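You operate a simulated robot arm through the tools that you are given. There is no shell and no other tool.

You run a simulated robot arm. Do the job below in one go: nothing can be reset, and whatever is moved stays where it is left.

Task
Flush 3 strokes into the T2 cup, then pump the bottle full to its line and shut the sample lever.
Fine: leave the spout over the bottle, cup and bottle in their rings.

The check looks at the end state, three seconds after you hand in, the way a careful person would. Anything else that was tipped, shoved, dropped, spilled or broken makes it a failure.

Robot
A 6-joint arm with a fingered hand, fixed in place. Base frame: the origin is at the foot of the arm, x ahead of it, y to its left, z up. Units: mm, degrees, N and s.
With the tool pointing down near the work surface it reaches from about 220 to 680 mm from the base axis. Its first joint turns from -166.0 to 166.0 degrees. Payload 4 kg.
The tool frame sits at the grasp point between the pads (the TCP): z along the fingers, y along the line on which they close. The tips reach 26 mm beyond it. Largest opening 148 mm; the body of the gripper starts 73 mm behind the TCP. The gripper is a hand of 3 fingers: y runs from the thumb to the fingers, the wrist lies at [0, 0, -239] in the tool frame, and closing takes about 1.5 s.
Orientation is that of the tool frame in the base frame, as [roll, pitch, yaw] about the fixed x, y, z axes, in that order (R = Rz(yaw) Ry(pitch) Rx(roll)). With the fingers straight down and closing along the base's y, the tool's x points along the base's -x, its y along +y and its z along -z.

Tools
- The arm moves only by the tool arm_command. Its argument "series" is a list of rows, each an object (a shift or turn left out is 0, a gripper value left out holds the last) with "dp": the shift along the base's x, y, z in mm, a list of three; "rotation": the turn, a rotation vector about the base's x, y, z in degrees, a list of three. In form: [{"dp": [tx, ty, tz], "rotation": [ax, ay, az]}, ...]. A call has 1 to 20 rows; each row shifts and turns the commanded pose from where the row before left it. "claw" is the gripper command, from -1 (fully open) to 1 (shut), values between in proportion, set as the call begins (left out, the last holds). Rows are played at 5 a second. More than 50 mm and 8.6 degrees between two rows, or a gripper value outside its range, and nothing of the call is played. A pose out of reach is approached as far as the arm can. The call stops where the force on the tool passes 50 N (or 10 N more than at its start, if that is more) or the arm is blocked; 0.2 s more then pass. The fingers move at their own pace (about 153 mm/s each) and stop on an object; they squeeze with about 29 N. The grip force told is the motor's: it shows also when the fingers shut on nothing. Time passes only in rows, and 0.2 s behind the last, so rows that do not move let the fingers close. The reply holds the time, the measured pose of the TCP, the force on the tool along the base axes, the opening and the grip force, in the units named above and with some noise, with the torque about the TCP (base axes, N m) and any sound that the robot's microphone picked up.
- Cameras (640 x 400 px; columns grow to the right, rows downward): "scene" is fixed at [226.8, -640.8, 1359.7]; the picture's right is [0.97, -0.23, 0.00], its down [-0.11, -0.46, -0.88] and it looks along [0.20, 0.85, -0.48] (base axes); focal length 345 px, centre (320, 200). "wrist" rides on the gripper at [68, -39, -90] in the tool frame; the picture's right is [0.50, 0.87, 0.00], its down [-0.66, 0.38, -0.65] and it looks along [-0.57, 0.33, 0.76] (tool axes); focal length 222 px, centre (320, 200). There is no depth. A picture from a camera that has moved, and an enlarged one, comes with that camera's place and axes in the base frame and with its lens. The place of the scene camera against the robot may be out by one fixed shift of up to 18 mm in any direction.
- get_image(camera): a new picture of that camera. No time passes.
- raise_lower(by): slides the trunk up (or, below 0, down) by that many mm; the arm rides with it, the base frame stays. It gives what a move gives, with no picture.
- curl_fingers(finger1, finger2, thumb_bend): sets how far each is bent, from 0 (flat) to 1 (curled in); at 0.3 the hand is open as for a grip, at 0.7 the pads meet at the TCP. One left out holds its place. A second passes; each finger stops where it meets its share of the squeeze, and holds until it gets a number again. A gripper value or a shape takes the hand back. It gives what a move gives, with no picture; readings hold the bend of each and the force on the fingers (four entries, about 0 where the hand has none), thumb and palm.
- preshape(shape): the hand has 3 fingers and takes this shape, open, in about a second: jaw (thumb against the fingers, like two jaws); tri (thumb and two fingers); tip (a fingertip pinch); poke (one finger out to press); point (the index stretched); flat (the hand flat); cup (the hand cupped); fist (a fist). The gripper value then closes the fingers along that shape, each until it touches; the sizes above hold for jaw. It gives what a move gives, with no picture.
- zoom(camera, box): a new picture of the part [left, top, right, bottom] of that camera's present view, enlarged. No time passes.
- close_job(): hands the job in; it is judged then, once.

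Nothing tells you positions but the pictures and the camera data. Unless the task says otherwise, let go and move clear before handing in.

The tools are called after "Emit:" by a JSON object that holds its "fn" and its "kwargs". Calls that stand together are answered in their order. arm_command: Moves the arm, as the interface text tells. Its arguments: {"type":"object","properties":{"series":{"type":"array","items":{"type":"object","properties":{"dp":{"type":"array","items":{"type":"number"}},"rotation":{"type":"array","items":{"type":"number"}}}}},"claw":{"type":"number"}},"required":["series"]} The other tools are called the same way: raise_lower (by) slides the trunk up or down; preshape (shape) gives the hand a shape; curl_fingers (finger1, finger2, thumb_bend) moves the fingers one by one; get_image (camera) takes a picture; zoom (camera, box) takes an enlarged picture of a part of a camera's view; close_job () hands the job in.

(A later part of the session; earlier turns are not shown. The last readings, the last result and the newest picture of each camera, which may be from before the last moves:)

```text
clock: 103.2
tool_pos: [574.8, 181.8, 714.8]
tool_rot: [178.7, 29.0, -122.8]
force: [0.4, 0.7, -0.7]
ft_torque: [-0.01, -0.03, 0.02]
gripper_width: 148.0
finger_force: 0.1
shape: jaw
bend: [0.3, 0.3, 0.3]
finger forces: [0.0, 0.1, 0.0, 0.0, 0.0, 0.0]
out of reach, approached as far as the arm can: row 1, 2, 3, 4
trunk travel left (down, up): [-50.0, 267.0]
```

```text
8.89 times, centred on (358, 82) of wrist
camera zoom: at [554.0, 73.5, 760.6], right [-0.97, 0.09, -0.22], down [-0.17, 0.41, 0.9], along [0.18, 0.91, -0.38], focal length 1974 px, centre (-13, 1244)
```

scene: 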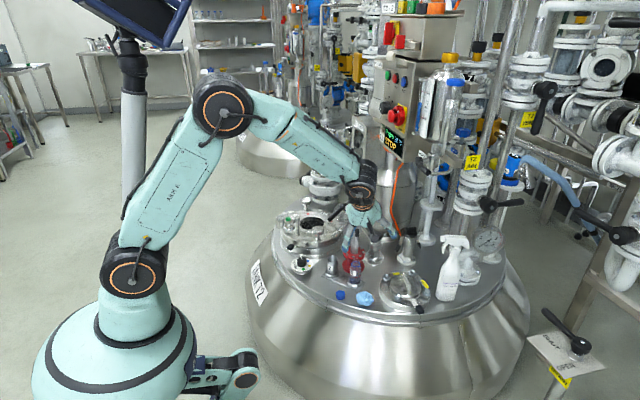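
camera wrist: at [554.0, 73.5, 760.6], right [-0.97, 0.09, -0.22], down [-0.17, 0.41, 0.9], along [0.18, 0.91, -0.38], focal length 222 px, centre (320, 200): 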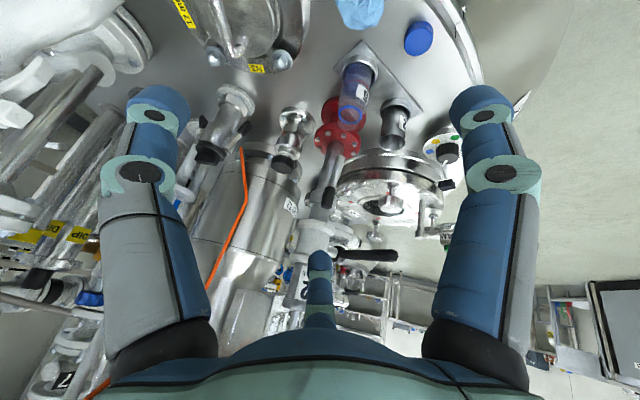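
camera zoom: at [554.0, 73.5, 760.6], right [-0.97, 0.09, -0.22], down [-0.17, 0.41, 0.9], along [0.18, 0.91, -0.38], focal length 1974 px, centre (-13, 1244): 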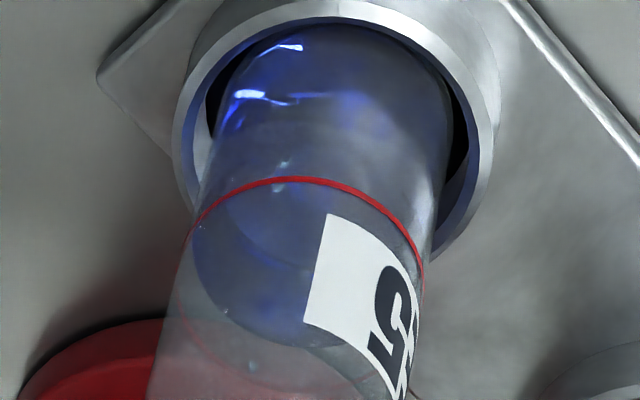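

Emit:
{"fn": "zoom", "kwargs": {"camera": "wrist", "box": [336, 72, 376, 97]}}

Emit:
{"fn": "zoom", "kwargs": {"camera": "wrist", "box": [336, 85, 376, 110]}}

```text
16.00 times, centred on (356, 84) of wrist
camera zoom: at [554.0, 73.5, 760.6], right [-0.97, 0.09, -0.22], down [-0.17, 0.41, 0.9], along [0.18, 0.91, -0.38], focal length 3554 px, centre (-256, 2048)
```

zoom: 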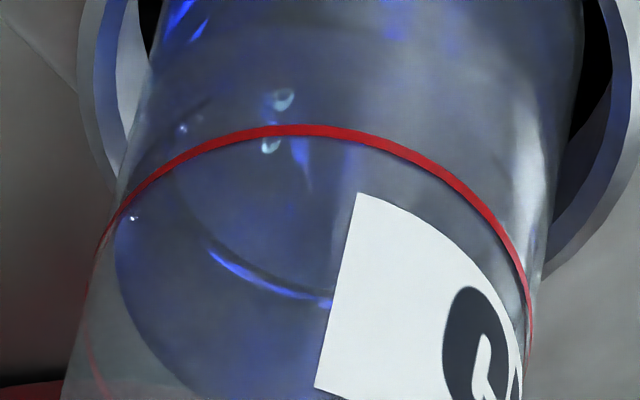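

```text
16.00 times, centred on (356, 98) of wrist
camera zoom: at [554.0, 73.5, 760.6], right [-0.97, 0.09, -0.22], down [-0.17, 0.41, 0.9], along [0.18, 0.91, -0.38], focal length 3554 px, centre (-256, 1840)
```

zoom: 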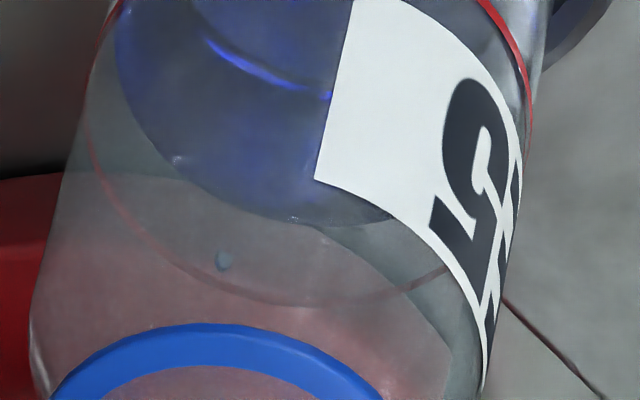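

This view settles it. The liquid's edge is about 8.7 mm under the red ring, close to one more stroke, since each stroke adds about 9.5 mm. So I need to reopen the lever, add one stroke and shut it again. I'll go back up and over toward the lever first.

Emit:
{"fn": "arm_command", "kwargs": {"series": [{"dp": [0, 0, 30]}, {"dp": [0, 0, 40]}, {"dp": [0, 0, 40]}, {"dp": [-17, 38, 8], "rotation": [0, 0, -2.6]}, {"dp": [-17, 38, 0], "rotation": [0, 0, -2.6]}, {"dp": [-17, 38, 0], "rotation": [0, 0, -2.6]}, {"dp": [-17, 38, 0], "rotation": [0, 0, -2.6]}, {"dp": [-17, 37, 0], "rotation": [0, 0, -2.6]}, {"dp": [0, 0, 0]}], "claw": 0.1}}

Emit:
{"fn": "get_image", "kwargs": {"camera": "wrist"}}

Emit:
{"fn": "zoom", "kwargs": {"camera": "scene", "box": [200, 60, 380, 240]}}

```text
clock: 105.2
tool_pos: [489.6, 372.6, 836.0]
tool_rot: [178.9, 30.0, -135.6]
force: [0.1, -0.6, 0.3]
ft_torque: [0.0, -0.01, 0.0]
gripper_width: 67.1
finger_force: 0.1
shape: jaw
bend: [0.39, 0.39, 0.7]
finger forces: [0.0, 0.0, 0.0, 0.0, 0.0, 0.1]
trunk travel left (down, up): [-50.0, 267.0]
```

```text
taken
camera wrist: at [445.3, 272.1, 880.7], right [-0.92, 0.31, -0.23], down [-0.09, 0.43, 0.9], along [0.38, 0.85, -0.37], focal length 222 px, centre (320, 200)
```

wrist: 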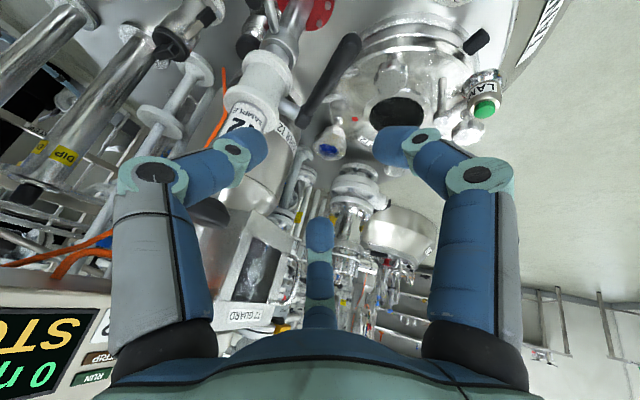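

```text
2.22 times, centred on (290, 150) of scene
camera zoom: at [226.8, -640.8, 1359.7], right [0.97, -0.23, 0.0], down [-0.11, -0.46, -0.88], along [0.2, 0.85, -0.48], focal length 766 px, centre (387, 311)
```

zoom: 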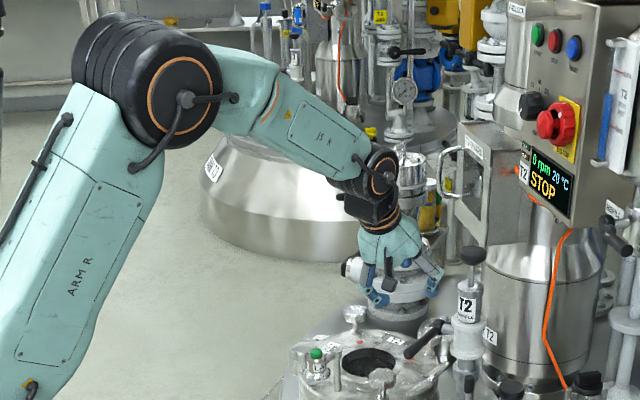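

The arm is in its good configuration. I'll open wide and bring the hand over the lever handle so the thumb goes to its right and the two fingers to its left.

Emit:
{"fn": "arm_command", "kwargs": {"series": [{"dp": [12, 11, -20], "rotation": [-3.5, 3.6, 0]}, {"dp": [13, 11, -30]}, {"dp": [0, 0, 0]}, {"dp": [0, 0, 0]}], "claw": -0.6}}

Emit:
{"fn": "get_image", "kwargs": {"camera": "wrist"}}

Emit:
{"fn": "zoom", "kwargs": {"camera": "scene", "box": [310, 150, 390, 250]}}

```text
clock: 106.2
tool_pos: [515.1, 393.4, 783.3]
tool_rot: [178.8, 24.8, -135.5]
force: [-0.2, -0.3, 0.3]
ft_torque: [0.01, -0.03, 0.0]
gripper_width: 118.2
finger_force: 0.1
shape: jaw
bend: [0.26, 0.26, 0.48]
finger forces: [0.0, 0.0, 0.0, 0.0, 0.1, 0.0]
trunk travel left (down, up): [-50.0, 267.0]
```

```text
taken
camera wrist: at [473.1, 295.0, 836.7], right [-0.94, 0.29, -0.19], down [-0.03, 0.48, 0.88], along [0.35, 0.83, -0.44], focal length 222 px, centre (320, 200)
```

wrist: 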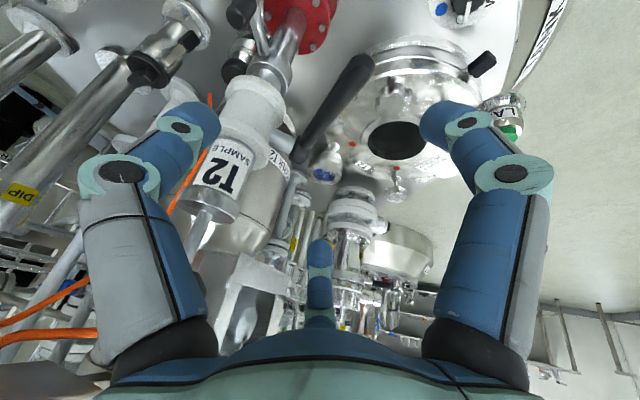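

```text
4.00 times, centred on (350, 200) of scene
camera zoom: at [226.8, -640.8, 1359.7], right [0.97, -0.23, 0.0], down [-0.11, -0.46, -0.88], along [0.2, 0.85, -0.48], focal length 1379 px, centre (200, 200)
```

zoom: 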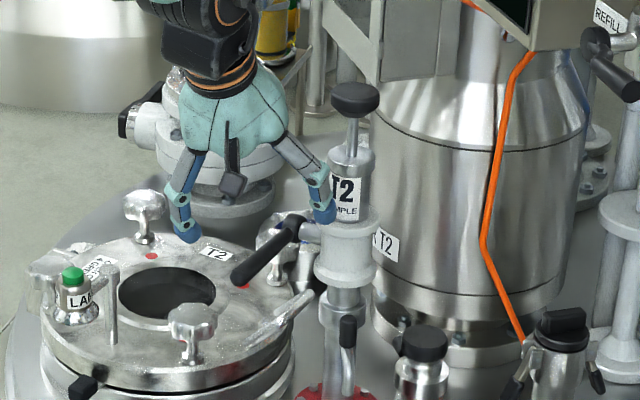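

Emit:
{"fn": "arm_command", "kwargs": {"series": [{"dp": [0, 0, -20]}, {"dp": [0, 0, -20]}, {"dp": [0, 0, -15]}, {"dp": [0, 0, 0]}]}}

Emit:
{"fn": "get_image", "kwargs": {"camera": "wrist"}}

Emit:
{"fn": "zoom", "kwargs": {"camera": "scene", "box": [310, 150, 390, 250]}}

```text
clock: 107.2
tool_pos: [514.8, 392.1, 726.9]
tool_rot: [178.8, 24.9, -135.5]
force: [-0.4, -0.2, -0.7]
ft_torque: [0.02, 0.03, -0.01]
gripper_width: 118.2
finger_force: 0.0
shape: jaw
bend: [0.26, 0.25, 0.48]
finger forces: [0.1, 0.1, 0.0, 0.0, 0.0, 0.0]
trunk travel left (down, up): [-50.0, 267.0]
```

```text
taken
camera wrist: at [473.1, 295.5, 781.7], right [-0.94, 0.29, -0.19], down [-0.03, 0.48, 0.88], along [0.35, 0.83, -0.44], focal length 222 px, centre (320, 200)
```

wrist: 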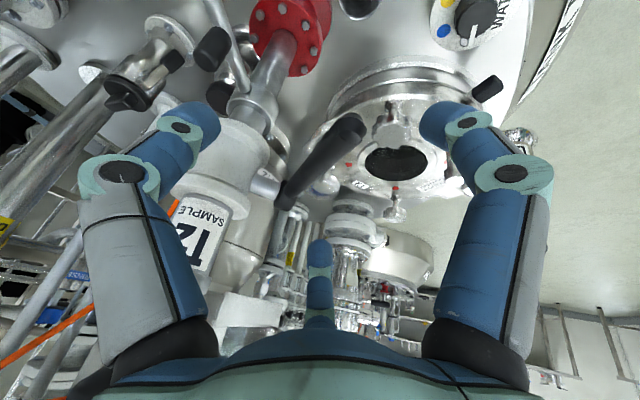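

```text
4.00 times, centred on (350, 200) of scene
camera zoom: at [226.8, -640.8, 1359.7], right [0.97, -0.23, 0.0], down [-0.11, -0.46, -0.88], along [0.2, 0.85, -0.48], focal length 1379 px, centre (200, 200)
```

zoom: 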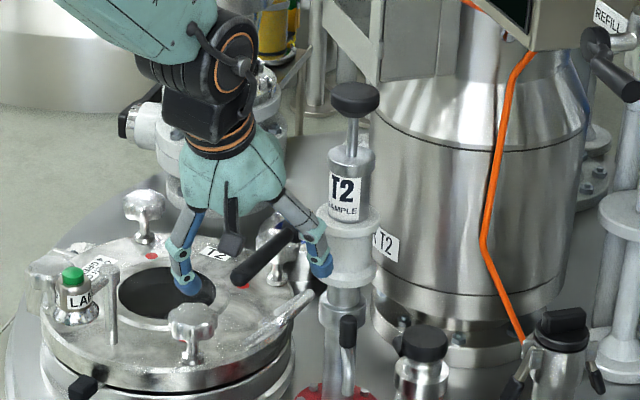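

Emit:
{"fn": "arm_command", "kwargs": {"series": [{"dp": [0, 1, -14]}, {"dp": [0, 1, -13]}, {"dp": [0, 0, 0]}]}}

Emit:
{"fn": "arm_command", "kwargs": {"series": [{"dp": [0, 0, 0]}, {"dp": [0, 0, 0]}, {"dp": [0, 0, 0]}, {"dp": [0, 0, 0]}, {"dp": [0, 0, 0]}, {"dp": [0, 0, 0]}, {"dp": [0, 0, 0]}], "claw": 0.85}}

Emit:
{"fn": "get_image", "kwargs": {"camera": "wrist"}}

Emit:
{"fn": "zoom", "kwargs": {"camera": "scene", "box": [310, 150, 390, 250]}}

```text
clock: 108.0
tool_pos: [515.2, 395.9, 701.0]
tool_rot: [178.9, 24.8, -135.5]
force: [-0.3, 1.0, -0.2]
ft_torque: [-0.01, -0.01, -0.03]
gripper_width: 118.4
finger_force: 0.0
shape: jaw
bend: [0.26, 0.25, 0.48]
finger forces: [0.1, 0.0, 0.0, 0.0, 0.1, 0.0]
trunk travel left (down, up): [-50.0, 267.0]
```

```text
clock: 109.6
tool_pos: [515.2, 396.1, 700.8]
tool_rot: [178.7, 24.8, -135.6]
force: [-0.5, 4.3, 1.0]
ft_torque: [0.08, -0.01, 0.07]
gripper_width: 11.9
finger_force: 0.0
shape: jaw
bend: [0.72, 0.6, 0.7]
finger forces: [0.5, 3.5, 0.0, 0.1, 0.3, 0.0]
trunk travel left (down, up): [-50.0, 267.0]
```

```text
taken
camera wrist: at [474.1, 298.2, 754.1], right [-0.94, 0.29, -0.19], down [-0.03, 0.48, 0.88], along [0.35, 0.83, -0.44], focal length 222 px, centre (320, 200)
```

wrist: 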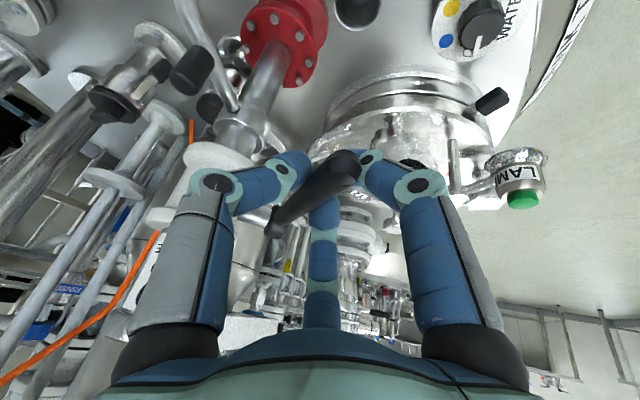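

```text
4.00 times, centred on (350, 200) of scene
camera zoom: at [226.8, -640.8, 1359.7], right [0.97, -0.23, 0.0], down [-0.11, -0.46, -0.88], along [0.2, 0.85, -0.48], focal length 1379 px, centre (200, 200)
```

zoom: 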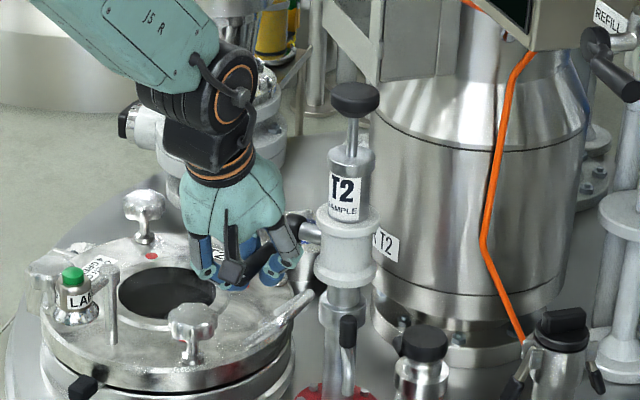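

The fingers are closed around the handle, so I'll lift along the arc and check.

Emit:
{"fn": "arm_command", "kwargs": {"series": [{"dp": [0.6, 0.6, 11.7]}, {"dp": [1.8, 1.8, 11.5]}, {"dp": [2.8, 2.8, 11]}, {"dp": [0, 0, 0]}]}}

Emit:
{"fn": "get_image", "kwargs": {"camera": "wrist"}}

Emit:
{"fn": "zoom", "kwargs": {"camera": "scene", "box": [310, 150, 390, 250]}}

```text
clock: 110.6
tool_pos: [521.4, 400.2, 733.6]
tool_rot: [178.8, 24.9, -135.5]
force: [-1.7, -0.3, -0.1]
ft_torque: [0.03, 0.0, 0.05]
gripper_width: 11.7
finger_force: 0.1
shape: jaw
bend: [0.61, 0.72, 0.7]
finger forces: [2.0, 2.5, 0.0, 0.1, 1.5, 0.1]
trunk travel left (down, up): [-50.0, 267.0]
```

```text
taken
camera wrist: at [479.3, 302.6, 788.4], right [-0.94, 0.29, -0.19], down [-0.03, 0.48, 0.88], along [0.35, 0.83, -0.44], focal length 222 px, centre (320, 200)
```

wrist: 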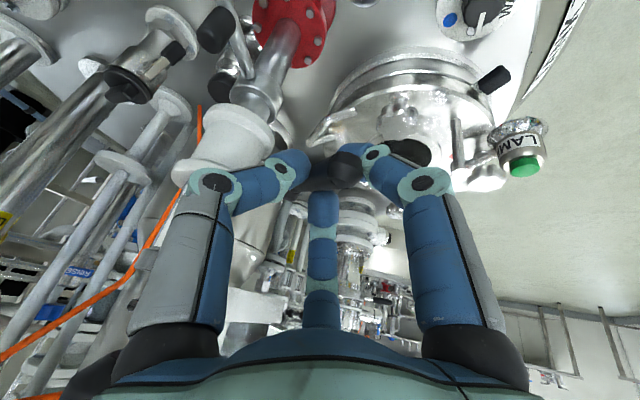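

```text
4.00 times, centred on (350, 200) of scene
camera zoom: at [226.8, -640.8, 1359.7], right [0.97, -0.23, 0.0], down [-0.11, -0.46, -0.88], along [0.2, 0.85, -0.48], focal length 1379 px, centre (200, 200)
```

zoom: 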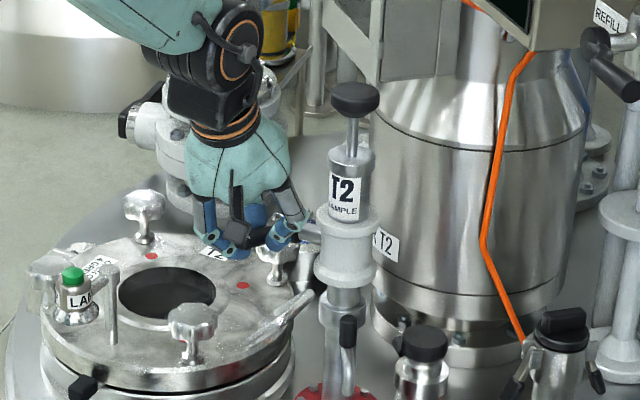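

Emit:
{"fn": "arm_command", "kwargs": {"series": [{"dp": [3.9, 3.9, 10.3]}, {"dp": [4.9, 4.9, 9.5]}, {"dp": [5.7, 5.7, 8.4]}, {"dp": [0, 0, 0]}]}}

Emit:
{"fn": "get_image", "kwargs": {"camera": "wrist"}}

Emit:
{"fn": "zoom", "kwargs": {"camera": "scene", "box": [310, 150, 390, 250]}}

```text
clock: 111.6
tool_pos: [535.1, 416.8, 763.0]
tool_rot: [178.8, 24.8, -135.5]
force: [-1.4, 1.8, 0.4]
ft_torque: [0.05, 0.03, -0.01]
gripper_width: 11.3
finger_force: 0.0
shape: jaw
bend: [0.62, 0.72, 0.7]
finger forces: [2.3, 0.0, 0.1, 0.1, 0.0, 0.0]
trunk travel left (down, up): [-50.0, 267.0]
```

```text
taken
camera wrist: at [492.6, 318.1, 817.3], right [-0.94, 0.29, -0.19], down [-0.03, 0.48, 0.88], along [0.35, 0.83, -0.44], focal length 222 px, centre (320, 200)
```

wrist: 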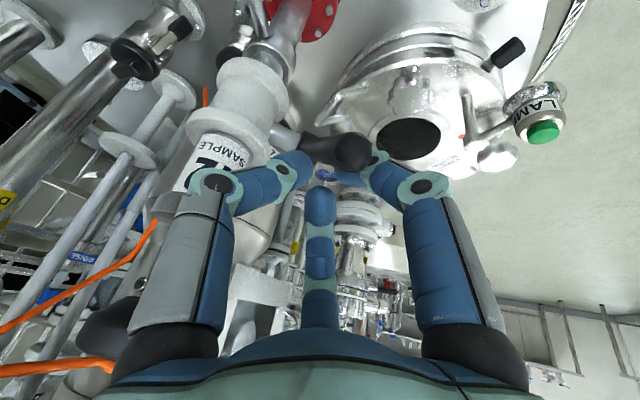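

```text
4.00 times, centred on (350, 200) of scene
camera zoom: at [226.8, -640.8, 1359.7], right [0.97, -0.23, 0.0], down [-0.11, -0.46, -0.88], along [0.2, 0.85, -0.48], focal length 1379 px, centre (200, 200)
```

zoom: 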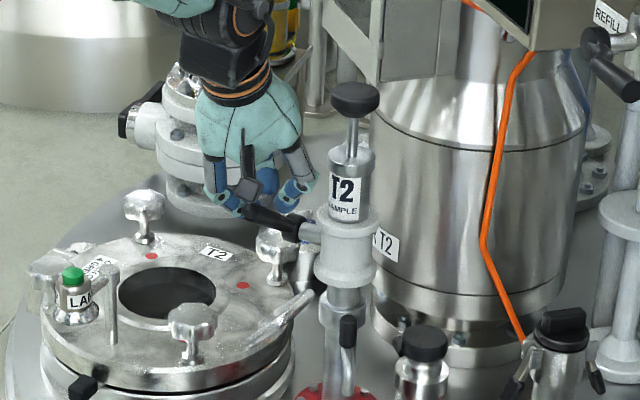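

The handle slipped out of the fingers at about 33° and stays there. I'll rise, go around to the robot side and push it up from behind with a closed beak, as I did before.

Emit:
{"fn": "arm_command", "kwargs": {"series": [{"dp": [0, 0, 35]}, {"dp": [0, 0, 35]}, {"dp": [-18, -18, 0], "rotation": [0, 0, -7]}, {"dp": [-18, -18, 0], "rotation": [0, 0, -7]}, {"dp": [-18, -18, 0]}, {"dp": [-3, -3, -25]}, {"dp": [0, 0, -25]}, {"dp": [0, 0, 0]}], "claw": 1.0}}

Emit:
{"fn": "get_image", "kwargs": {"camera": "wrist"}}

Emit:
{"fn": "zoom", "kwargs": {"camera": "scene", "box": [310, 150, 390, 250]}}

```text
clock: 113.4
tool_pos: [480.5, 359.8, 783.1]
tool_rot: [178.8, 24.8, -149.5]
force: [0.3, 0.0, -0.4]
ft_torque: [-0.02, 0.03, -0.01]
gripper_width: 0.3
finger_force: 29.1
shape: jaw
bend: [0.73, 0.7, 0.7]
finger forces: [0.0, 0.1, 0.0, 0.0, 0.0, 0.0]
trunk travel left (down, up): [-50.0, 267.0]
```

```text
taken
camera wrist: at [415.7, 274.4, 836.1], right [-0.84, 0.51, -0.19], down [0.09, 0.47, 0.88], along [0.54, 0.72, -0.44], focal length 222 px, centre (320, 200)
```

wrist: 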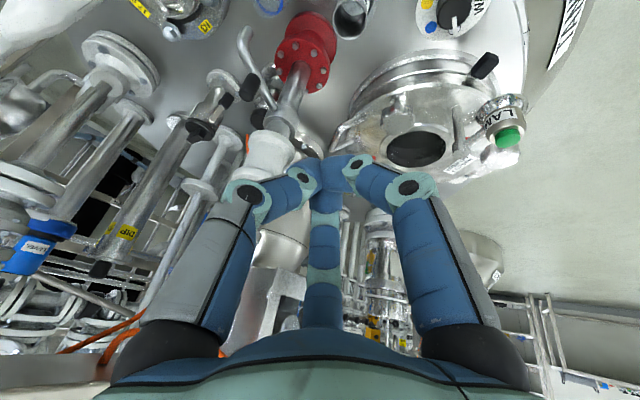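

```text
4.00 times, centred on (350, 200) of scene
camera zoom: at [226.8, -640.8, 1359.7], right [0.97, -0.23, 0.0], down [-0.11, -0.46, -0.88], along [0.2, 0.85, -0.48], focal length 1379 px, centre (200, 200)
```

zoom: 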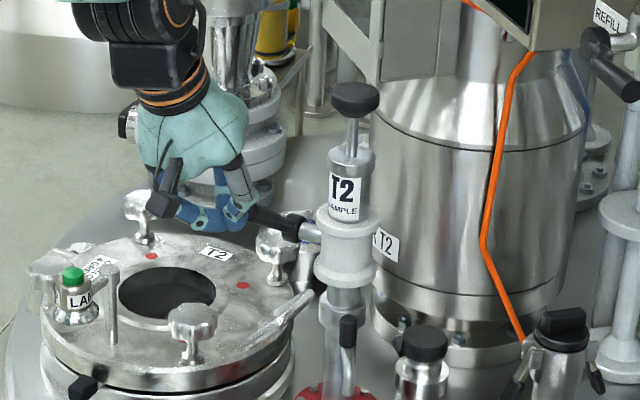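

Emit:
{"fn": "arm_command", "kwargs": {"series": [{"dp": [-1, 1, -24]}, {"dp": [5, 5, 1]}, {"dp": [5, 5, 1]}, {"dp": [5, 5, 1]}, {"dp": [5, 5, 1]}, {"dp": [5, 5, 2]}, {"dp": [5, 5, 2]}, {"dp": [5, 5, 2]}, {"dp": [0, 0, 0]}]}}

Emit:
{"fn": "get_image", "kwargs": {"camera": "wrist"}}

Emit:
{"fn": "zoom", "kwargs": {"camera": "scene", "box": [310, 150, 390, 250]}}

```text
clock: 115.4
tool_pos: [513.2, 393.9, 767.9]
tool_rot: [178.8, 24.9, -149.4]
force: [-0.7, -0.6, 0.2]
ft_torque: [0.0, 0.0, 0.02]
gripper_width: 0.0
finger_force: 28.7
shape: jaw
bend: [0.76, 0.7, 0.74]
finger forces: [0.1, 0.1, 0.0, 0.0, 0.0, 0.0]
trunk travel left (down, up): [-50.0, 267.0]
```

```text
taken
camera wrist: at [448.6, 310.3, 822.0], right [-0.84, 0.51, -0.19], down [0.09, 0.47, 0.88], along [0.54, 0.72, -0.44], focal length 222 px, centre (320, 200)
```

wrist: 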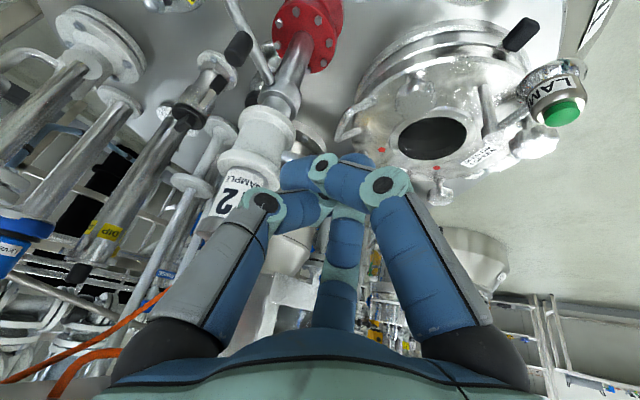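

```text
4.00 times, centred on (350, 200) of scene
camera zoom: at [226.8, -640.8, 1359.7], right [0.97, -0.23, 0.0], down [-0.11, -0.46, -0.88], along [0.2, 0.85, -0.48], focal length 1379 px, centre (200, 200)
```

zoom: 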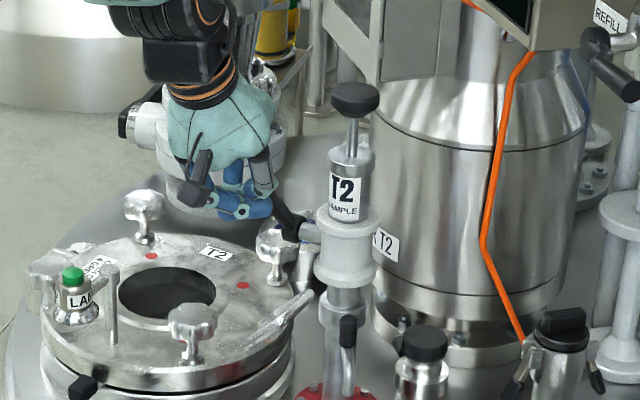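

Emit:
{"fn": "arm_command", "kwargs": {"series": [{"dp": [5, 5, 4]}, {"dp": [5, 5, 4]}, {"dp": [5, 5, 4]}, {"dp": [0, 0, 0]}]}}

Emit:
{"fn": "get_image", "kwargs": {"camera": "wrist"}}

Emit:
{"fn": "zoom", "kwargs": {"camera": "scene", "box": [310, 150, 390, 250]}}

```text
clock: 116.4
tool_pos: [526.3, 408.6, 780.0]
tool_rot: [178.7, 24.9, -149.6]
force: [-0.8, -0.4, 0.4]
ft_torque: [0.04, -0.01, 0.03]
gripper_width: 0.3
finger_force: 29.1
shape: jaw
bend: [0.76, 0.7, 0.74]
finger forces: [0.0, 0.0, 0.0, 0.0, 0.0, 0.1]
trunk travel left (down, up): [-50.0, 267.0]
```

```text
taken
camera wrist: at [462.2, 323.6, 833.7], right [-0.84, 0.51, -0.19], down [0.09, 0.47, 0.88], along [0.54, 0.72, -0.44], focal length 222 px, centre (320, 200)
```

wrist: 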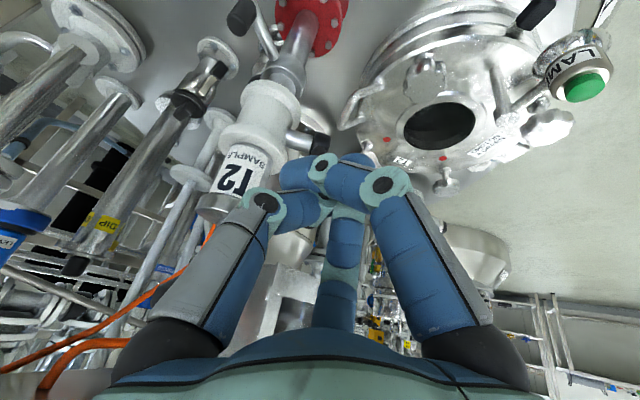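

```text
4.00 times, centred on (350, 200) of scene
camera zoom: at [226.8, -640.8, 1359.7], right [0.97, -0.23, 0.0], down [-0.11, -0.46, -0.88], along [0.2, 0.85, -0.48], focal length 1379 px, centre (200, 200)
```

zoom: 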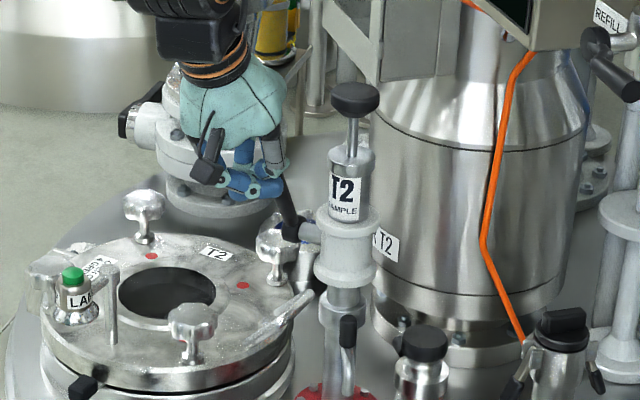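

Emit:
{"fn": "arm_command", "kwargs": {"series": [{"dp": [4.7, 4.9, 4.2]}, {"dp": [4.7, 4.9, 4.2]}, {"dp": [4.7, 4.9, 4.2]}, {"dp": [4.7, 4.9, 4.2]}, {"dp": [4.7, 4.9, 4.0]}, {"dp": [0, 0, 0]}]}}

Emit:
{"fn": "get_image", "kwargs": {"camera": "wrist"}}

Emit:
{"fn": "zoom", "kwargs": {"camera": "scene", "box": [310, 150, 390, 250]}}

```text
clock: 117.8
tool_pos: [551.6, 435.1, 801.6]
tool_rot: [178.8, 24.9, -149.5]
force: [-0.1, -0.3, -0.8]
ft_torque: [0.02, 0.02, -0.01]
gripper_width: 0.1
finger_force: 29.2
shape: jaw
bend: [0.76, 0.7, 0.74]
finger forces: [0.0, 0.1, 0.0, 0.0, 0.0, 0.0]
trunk travel left (down, up): [-50.0, 267.0]
```

```text
taken
camera wrist: at [486.6, 350.1, 855.2], right [-0.84, 0.51, -0.19], down [0.09, 0.47, 0.88], along [0.54, 0.72, -0.44], focal length 222 px, centre (320, 200)
```

wrist: 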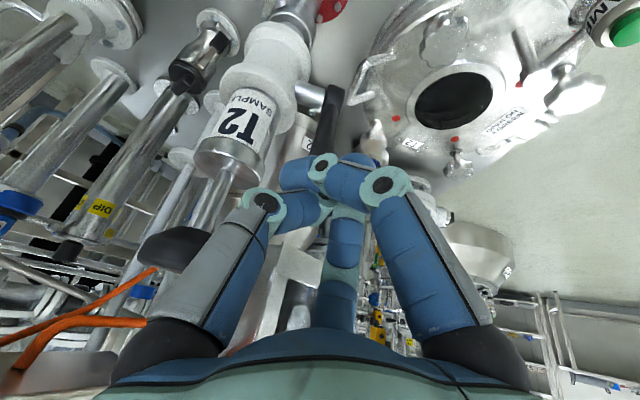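

```text
4.00 times, centred on (350, 200) of scene
camera zoom: at [226.8, -640.8, 1359.7], right [0.97, -0.23, 0.0], down [-0.11, -0.46, -0.88], along [0.2, 0.85, -0.48], focal length 1379 px, centre (200, 200)
```

zoom: 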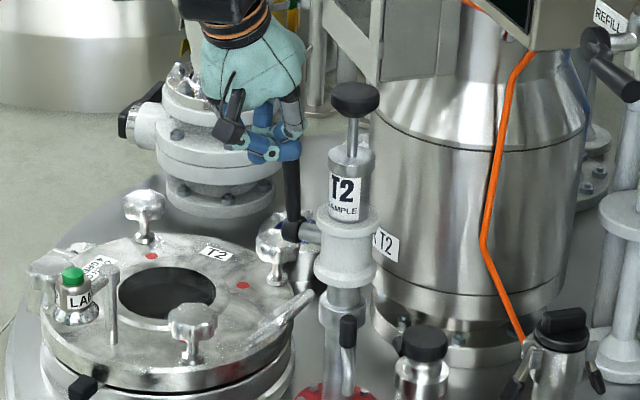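

Emit:
{"fn": "arm_command", "kwargs": {"series": [{"dp": [2.5, 2.5, 0]}, {"dp": [2.5, 2.5, 0]}, {"dp": [0, 0, 0]}]}}

Emit:
{"fn": "zoom", "kwargs": {"camera": "scene", "box": [310, 150, 390, 250]}}

```text
clock: 118.6
tool_pos: [555.9, 438.7, 801.6]
tool_rot: [178.8, 24.9, -149.7]
force: [-1.2, 0.1, 1.0]
ft_torque: [0.0, 0.0, 0.01]
gripper_width: 0.2
finger_force: 29.6
shape: jaw
bend: [0.76, 0.7, 0.74]
finger forces: [0.0, 0.0, 0.1, 0.1, 0.1, 0.0]
trunk travel left (down, up): [-50.0, 267.0]
```

```text
4.00 times, centred on (350, 200) of scene
camera zoom: at [226.8, -640.8, 1359.7], right [0.97, -0.23, 0.0], down [-0.11, -0.46, -0.88], along [0.2, 0.85, -0.48], focal length 1379 px, centre (200, 200)
```

zoom: 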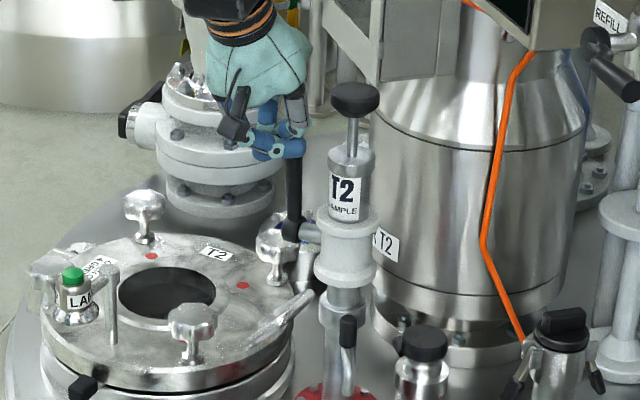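

Emit:
{"fn": "arm_command", "kwargs": {"series": [{"dp": [2.5, 2.5, 0]}, {"dp": [2.5, 2.5, 0]}, {"dp": [0, 0, 0]}]}}

Emit:
{"fn": "zoom", "kwargs": {"camera": "scene", "box": [310, 150, 390, 250]}}

```text
clock: 119.4
tool_pos: [560.8, 443.2, 800.6]
tool_rot: [178.7, 24.8, -149.4]
force: [-0.3, -0.6, 0.0]
ft_torque: [-0.01, -0.02, -0.02]
gripper_width: 0.0
finger_force: 29.3
shape: jaw
bend: [0.76, 0.7, 0.74]
finger forces: [0.0, 0.0, 0.0, 0.1, 0.1, 0.0]
trunk travel left (down, up): [-50.0, 267.0]
```

```text
4.00 times, centred on (350, 200) of scene
camera zoom: at [226.8, -640.8, 1359.7], right [0.97, -0.23, 0.0], down [-0.11, -0.46, -0.88], along [0.2, 0.85, -0.48], focal length 1379 px, centre (200, 200)
```

zoom: 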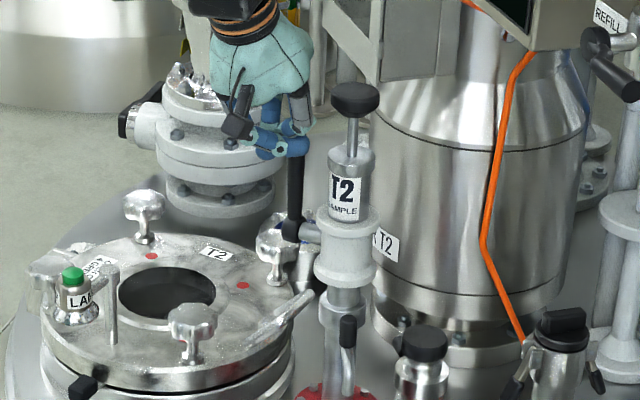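

Emit:
{"fn": "arm_command", "kwargs": {"series": [{"dp": [2, 2, 0]}, {"dp": [2, 2, 0]}, {"dp": [0, 0, 0]}]}}

Emit:
{"fn": "zoom", "kwargs": {"camera": "scene", "box": [320, 150, 380, 240]}}

Emit:
{"fn": "get_image", "kwargs": {"camera": "wrist"}}

```text
clock: 120.2
tool_pos: [563.2, 447.4, 800.1]
tool_rot: [178.9, 24.8, -149.5]
force: [-13.4, -5.9, 0.6]
ft_torque: [-0.02, 0.03, 0.06]
gripper_width: 0.1
finger_force: 28.7
shape: jaw
bend: [0.76, 0.7, 0.74]
finger forces: [0.1, 0.0, 0.1, 0.0, 31.6, 0.1]
trunk travel left (down, up): [-50.0, 267.0]
```

```text
4.44 times, centred on (350, 195) of scene
camera zoom: at [226.8, -640.8, 1359.7], right [0.97, -0.23, 0.0], down [-0.11, -0.46, -0.88], along [0.2, 0.85, -0.48], focal length 1533 px, centre (187, 222)
```

zoom: 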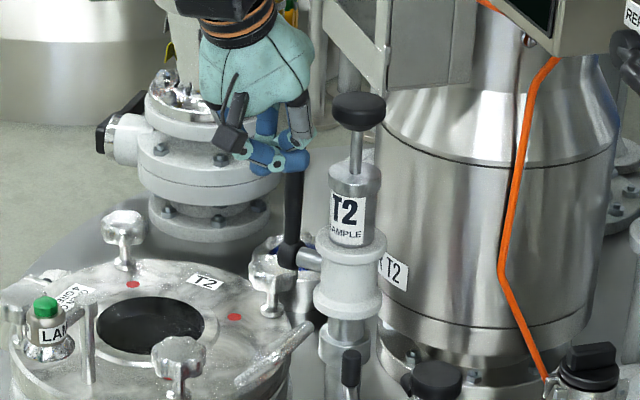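

```text
taken
camera wrist: at [499.0, 362.3, 853.9], right [-0.84, 0.51, -0.19], down [0.09, 0.47, 0.88], along [0.54, 0.72, -0.44], focal length 222 px, centre (320, 200)
```

wrist: 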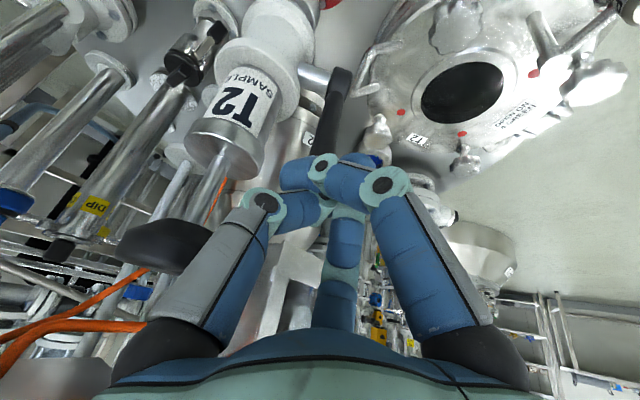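

The lever is upright on its stop again. I'll back off, rise, and reopen and reclose the fingers to restore the beak shape before moving over the knob.

Emit:
{"fn": "arm_command", "kwargs": {"series": [{"dp": [-12, -12, 3]}, {"dp": [-15, -15, 20]}, {"dp": [0, 0, 40]}, {"dp": [0, 0, 35], "rotation": [2.6, -4.3, 0]}, {"dp": [0, 0, 0]}]}}

Emit:
{"fn": "arm_command", "kwargs": {"series": [{"dp": [0, 0, 0]}, {"dp": [0, 0, 0]}, {"dp": [0, 0, 0]}, {"dp": [0, 0, 0]}], "claw": -0.3}}

Emit:
{"fn": "arm_command", "kwargs": {"series": [{"dp": [0, 0, 0]}, {"dp": [0, 0, 0]}, {"dp": [0, 0, 0]}, {"dp": [0, 0, 0]}, {"dp": [0, 0, 0]}, {"dp": [0, 0, 0]}], "claw": 1.0}}

Emit:
{"fn": "get_image", "kwargs": {"camera": "wrist"}}

Emit:
{"fn": "zoom", "kwargs": {"camera": "scene", "box": [310, 120, 400, 290]}}

```text
clock: 121.4
tool_pos: [534.9, 418.9, 901.7]
tool_rot: [178.7, 29.8, -149.6]
force: [0.6, -0.5, -0.6]
ft_torque: [-0.03, -0.01, -0.03]
gripper_width: 0.4
finger_force: 28.5
shape: jaw
bend: [0.76, 0.7, 0.74]
finger forces: [0.0, 0.1, 0.1, 0.0, 0.1, 0.0]
trunk travel left (down, up): [-50.0, 267.0]
```

```text
clock: 122.4
tool_pos: [534.7, 418.5, 901.2]
tool_rot: [178.7, 29.9, -149.6]
force: [0.0, 0.4, 1.0]
ft_torque: [-0.02, -0.03, 0.02]
gripper_width: 96.2
finger_force: 0.0
shape: jaw
bend: [0.3, 0.3, 0.7]
finger forces: [0.0, 0.0, 0.0, 0.0, 0.1, 0.1]
trunk travel left (down, up): [-50.0, 267.0]
```

```text
clock: 123.8
tool_pos: [535.2, 418.2, 901.0]
tool_rot: [178.6, 30.0, -149.5]
force: [-0.3, 0.2, -0.2]
ft_torque: [0.0, -0.01, 0.0]
gripper_width: 0.0
finger_force: 29.1
shape: jaw
bend: [0.7, 0.7, 0.7]
finger forces: [0.0, 0.0, 0.0, 0.0, 0.0, 0.0]
trunk travel left (down, up): [-50.0, 267.0]
```

```text
taken
camera wrist: at [467.1, 331.5, 946.0], right [-0.82, 0.52, -0.23], down [0.02, 0.43, 0.9], along [0.57, 0.73, -0.37], focal length 222 px, centre (320, 200)
```

wrist: 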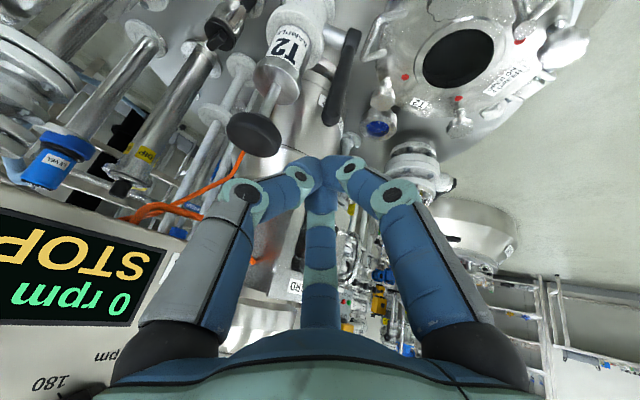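

```text
2.35 times, centred on (355, 205) of scene
camera zoom: at [226.8, -640.8, 1359.7], right [0.97, -0.23, 0.0], down [-0.11, -0.46, -0.88], along [0.2, 0.85, -0.48], focal length 811 px, centre (238, 188)
```

zoom: 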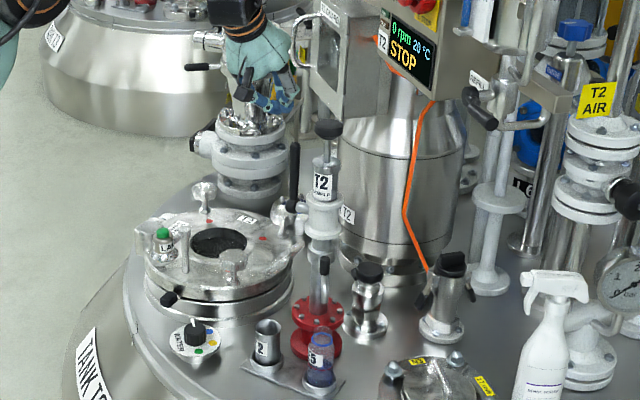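

Emit:
{"fn": "arm_command", "kwargs": {"series": [{"dp": [24, -3, -2]}, {"dp": [24, -3, -2]}, {"dp": [23, -2.5, -2]}, {"dp": [0, 0, 0]}, {"dp": [0, 0, 0]}]}}

Emit:
{"fn": "zoom", "kwargs": {"camera": "scene", "box": [310, 120, 400, 210]}}

```text
clock: 125.0
tool_pos: [608.1, 409.2, 893.8]
tool_rot: [178.7, 29.9, -149.7]
force: [0.4, -0.1, -0.2]
ft_torque: [0.01, -0.02, 0.01]
gripper_width: 0.0
finger_force: 29.0
shape: jaw
bend: [0.7, 0.7, 0.7]
finger forces: [0.1, 0.1, 0.0, 0.1, 0.1, 0.0]
trunk travel left (down, up): [-50.0, 267.0]
```

```text
4.44 times, centred on (355, 165) of scene
camera zoom: at [226.8, -640.8, 1359.7], right [0.97, -0.23, 0.0], down [-0.11, -0.46, -0.88], along [0.2, 0.85, -0.48], focal length 1533 px, centre (164, 356)
```

zoom: 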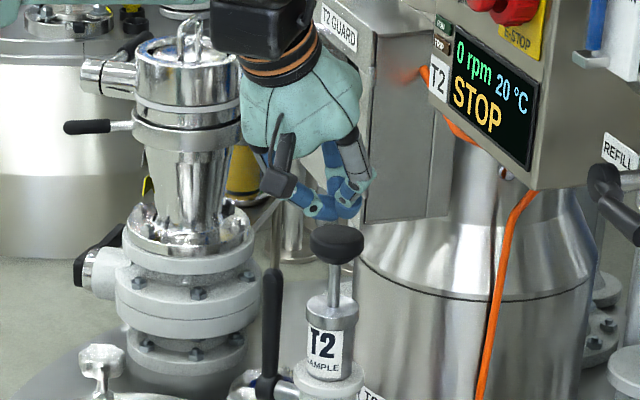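

I'm aligned over the knob. I'll press about 90% of a stroke and check the level before topping up.

Emit:
{"fn": "arm_command", "kwargs": {"series": [{"dp": [0, 0, -10]}, {"dp": [0, 0, -10]}, {"dp": [0, 0, -10]}, {"dp": [0, 0, -10]}, {"dp": [0, 0, -10]}, {"dp": [0, 0, -1]}, {"dp": [0, 0, 0]}]}}

Emit:
{"fn": "zoom", "kwargs": {"camera": "scene", "box": [346, 262, 378, 290]}}

Emit:
{"fn": "zoom", "kwargs": {"camera": "scene", "box": [352, 272, 372, 286]}}

```text
clock: 126.6
tool_pos: [607.6, 411.9, 842.9]
tool_rot: [178.7, 30.0, -149.6]
force: [1.2, -1.7, 7.8]
ft_torque: [-0.01, -0.11, -0.03]
gripper_width: 0.3
finger_force: 29.0
shape: jaw
bend: [0.7, 0.7, 0.7]
finger forces: [0.1, 0.0, 0.0, 0.0, 0.0, 0.0]
trunk travel left (down, up): [-50.0, 267.0]
```

```text
14.29 times, centred on (362, 276) of scene
camera zoom: at [226.8, -640.8, 1359.7], right [0.97, -0.23, 0.0], down [-0.11, -0.46, -0.88], along [0.2, 0.85, -0.48], focal length 4927 px, centre (-280, -886)
```

zoom: 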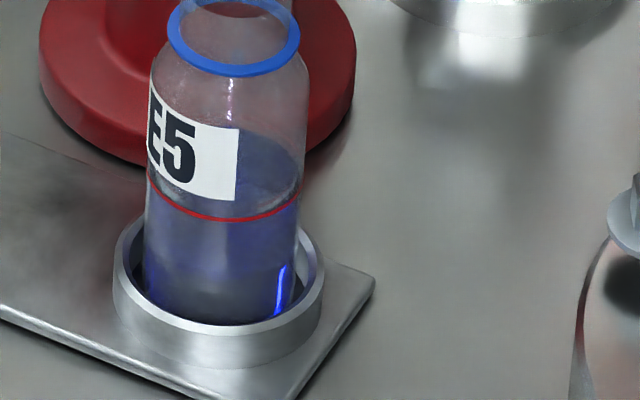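

```text
16.00 times, centred on (362, 279) of scene
camera zoom: at [226.8, -640.8, 1359.7], right [0.97, -0.23, 0.0], down [-0.11, -0.46, -0.88], along [0.2, 0.85, -0.48], focal length 5518 px, centre (-352, -1064)
```

zoom: 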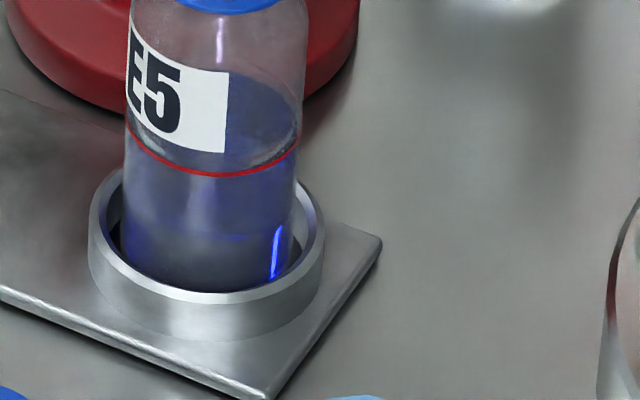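

The near edge now sits almost on the line, about 1 mm low, so delivery is proportional to travel. Finishing this stroke adds about 1 mm, so I'll press the last few mm to the stop and release.

Emit:
{"fn": "arm_command", "kwargs": {"series": [{"dp": [0, 0, -3]}, {"dp": [0, 0, -2.5]}, {"dp": [0, 0, 0]}]}}

Emit:
{"fn": "zoom", "kwargs": {"camera": "scene", "box": [346, 262, 378, 290]}}

Emit:
{"fn": "arm_command", "kwargs": {"series": [{"dp": [0, 0, 7]}, {"dp": [0, 0, 10]}, {"dp": [0, 0, 10]}, {"dp": [0, 0, 10]}, {"dp": [0, 0, 10]}, {"dp": [0, 0, 10]}, {"dp": [0, 0, 0]}]}}

Emit:
{"fn": "zoom", "kwargs": {"camera": "scene", "box": [352, 266, 372, 280]}}

```text
clock: 127.4
tool_pos: [608.6, 411.7, 838.0]
tool_rot: [178.7, 30.0, -149.7]
force: [2.4, -1.2, 10.1]
ft_torque: [0.0, -0.12, 0.0]
gripper_width: 0.0
finger_force: 28.9
shape: jaw
bend: [0.7, 0.7, 0.7]
finger forces: [0.0, 0.0, 0.0, 0.0, 0.1, 0.1]
trunk travel left (down, up): [-50.0, 267.0]
```

```text
14.29 times, centred on (362, 276) of scene
camera zoom: at [226.8, -640.8, 1359.7], right [0.97, -0.23, 0.0], down [-0.11, -0.46, -0.88], along [0.2, 0.85, -0.48], focal length 4927 px, centre (-280, -886)
```

zoom: 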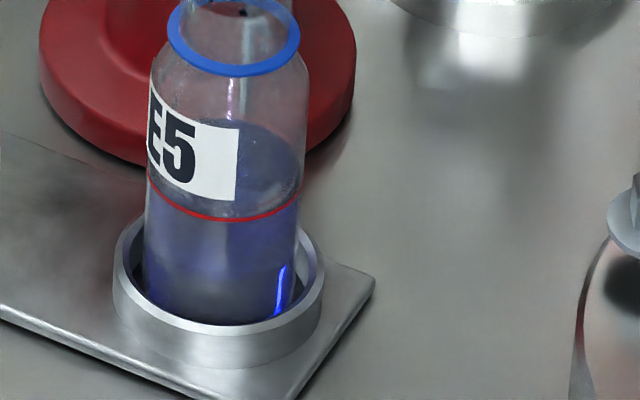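

```text
clock: 129.0
tool_pos: [608.6, 412.8, 894.3]
tool_rot: [178.6, 29.9, -149.6]
force: [0.2, -0.1, 0.3]
ft_torque: [-0.03, 0.0, 0.07]
gripper_width: 0.0
finger_force: 28.7
shape: jaw
bend: [0.7, 0.7, 0.7]
finger forces: [0.1, 0.1, 0.1, 0.0, 0.1, 0.0]
trunk travel left (down, up): [-50.0, 267.0]
```

```text
16.00 times, centred on (362, 273) of scene
camera zoom: at [226.8, -640.8, 1359.7], right [0.97, -0.23, 0.0], down [-0.11, -0.46, -0.88], along [0.2, 0.85, -0.48], focal length 5518 px, centre (-352, -968)
```

zoom: 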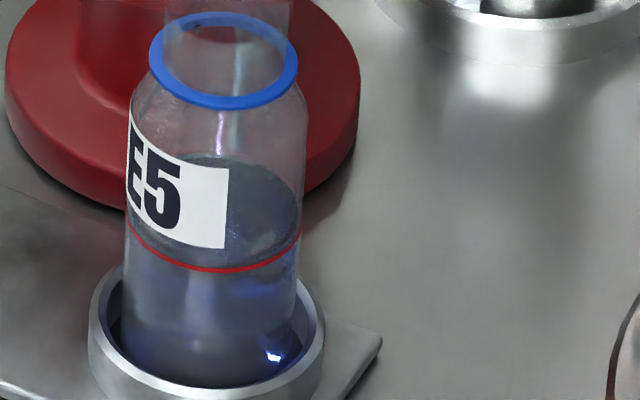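

The surface now coincides with the line in the scene view. On the way to the lever I'll reorient for the cage grip and cross-check the bottle with the wrist camera.

Emit:
{"fn": "arm_command", "kwargs": {"series": [{"dp": [-32, -15, 4]}, {"dp": [-32, -15, 0], "rotation": [0, 0, -6.6]}, {"dp": [-32, -16, 0], "rotation": [0, 0, -6.6]}, {"dp": [-32, -16, 0], "rotation": [0, 0, -6.6]}, {"dp": [-32, -16, 0], "rotation": [4.0, 4.46, 0]}, {"dp": [0, 0, 0], "rotation": [4.0, 4.46, 0]}, {"dp": [0, 0, 0]}]}}

Emit:
{"fn": "get_image", "kwargs": {"camera": "wrist"}}

Emit:
{"fn": "zoom", "kwargs": {"camera": "wrist", "box": [250, 0, 290, 25]}}

```text
clock: 130.6
tool_pos: [449.0, 335.1, 896.1]
tool_rot: [168.4, 22.1, -173.9]
force: [0.7, -0.7, -1.2]
ft_torque: [0.0, 0.02, 0.0]
gripper_width: 0.0
finger_force: 29.2
shape: jaw
bend: [0.7, 0.7, 0.7]
finger forces: [0.0, 0.0, 0.1, 0.1, 0.0, 0.1]
trunk travel left (down, up): [-50.0, 267.0]
```

```text
taken
camera wrist: at [363.3, 269.4, 946.7], right [-0.62, 0.79, -0.03], down [0.31, 0.27, 0.91], along [0.72, 0.55, -0.41], focal length 222 px, centre (320, 200)
```

wrist: 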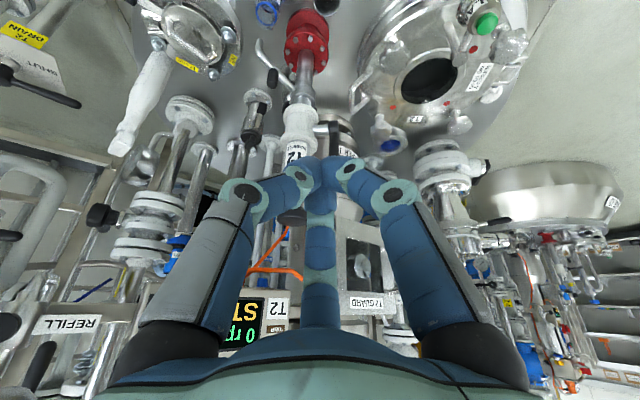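

```text
16.00 times, centred on (270, 12) of wrist
camera zoom: at [363.3, 269.4, 946.7], right [-0.62, 0.79, -0.03], down [0.31, 0.27, 0.91], along [0.72, 0.55, -0.41], focal length 3554 px, centre (1120, 3200)
```

zoom: 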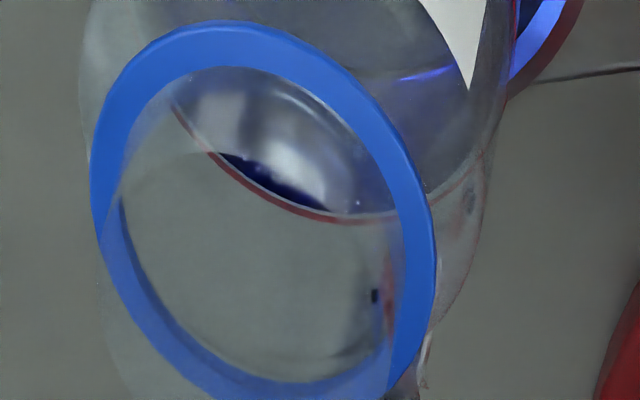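

The liquid's edge now sits right on the red ring, so the bottle is full to its line. Now I'll shut the lever the same way as before, caging the upright handle from above.

Emit:
{"fn": "arm_command", "kwargs": {"series": [{"dp": [29, 26, 3]}, {"dp": [29, 26, 3]}, {"dp": [29, 26, 3]}, {"dp": [28.5, 27, 2]}, {"dp": [0, 0, 0]}], "claw": 0.25}}

Emit:
{"fn": "arm_command", "kwargs": {"series": [{"dp": [2, 4, -20]}, {"dp": [2, 4, -20]}, {"dp": [1, 3, -18]}, {"dp": [0, 0, 0]}]}}

Emit:
{"fn": "get_image", "kwargs": {"camera": "wrist"}}

Emit:
{"fn": "zoom", "kwargs": {"camera": "scene", "box": [310, 130, 390, 230]}}

```text
clock: 131.8
tool_pos: [567.1, 441.8, 911.5]
tool_rot: [168.5, 22.2, -173.9]
force: [-0.9, -0.7, 0.4]
ft_torque: [0.0, 0.06, -0.02]
gripper_width: 55.0
finger_force: 0.0
shape: jaw
bend: [0.77, 0.77, 0.7]
finger forces: [0.0, 0.0, 0.1, 0.1, 0.0, 0.1]
trunk travel left (down, up): [-50.0, 267.0]
```

```text
clock: 132.8
tool_pos: [569.6, 450.7, 851.1]
tool_rot: [168.4, 22.2, -173.8]
force: [0.2, -0.2, 0.0]
ft_torque: [-0.02, 0.0, 0.0]
gripper_width: 55.2
finger_force: 0.0
shape: jaw
bend: [0.77, 0.77, 0.7]
finger forces: [0.1, 0.0, 0.0, 0.0, 0.1, 0.0]
trunk travel left (down, up): [-50.0, 267.0]
```

```text
taken
camera wrist: at [482.6, 385.8, 901.6], right [-0.62, 0.79, -0.03], down [0.31, 0.27, 0.91], along [0.72, 0.55, -0.41], focal length 222 px, centre (320, 200)
```

wrist: 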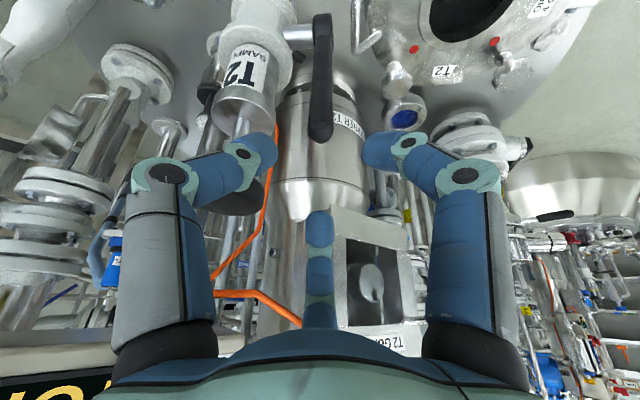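

```text
4.00 times, centred on (350, 180) of scene
camera zoom: at [226.8, -640.8, 1359.7], right [0.97, -0.23, 0.0], down [-0.11, -0.46, -0.88], along [0.2, 0.85, -0.48], focal length 1379 px, centre (200, 280)
```

zoom: 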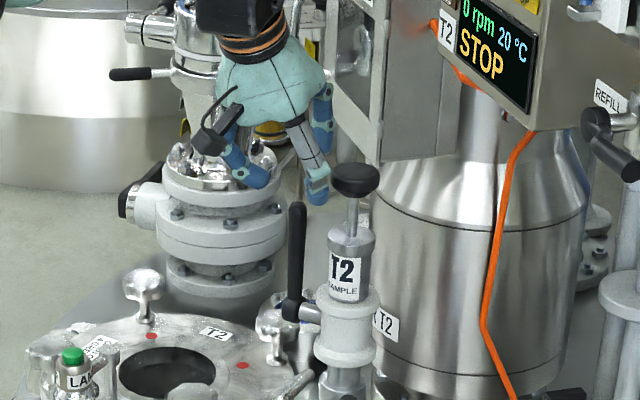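

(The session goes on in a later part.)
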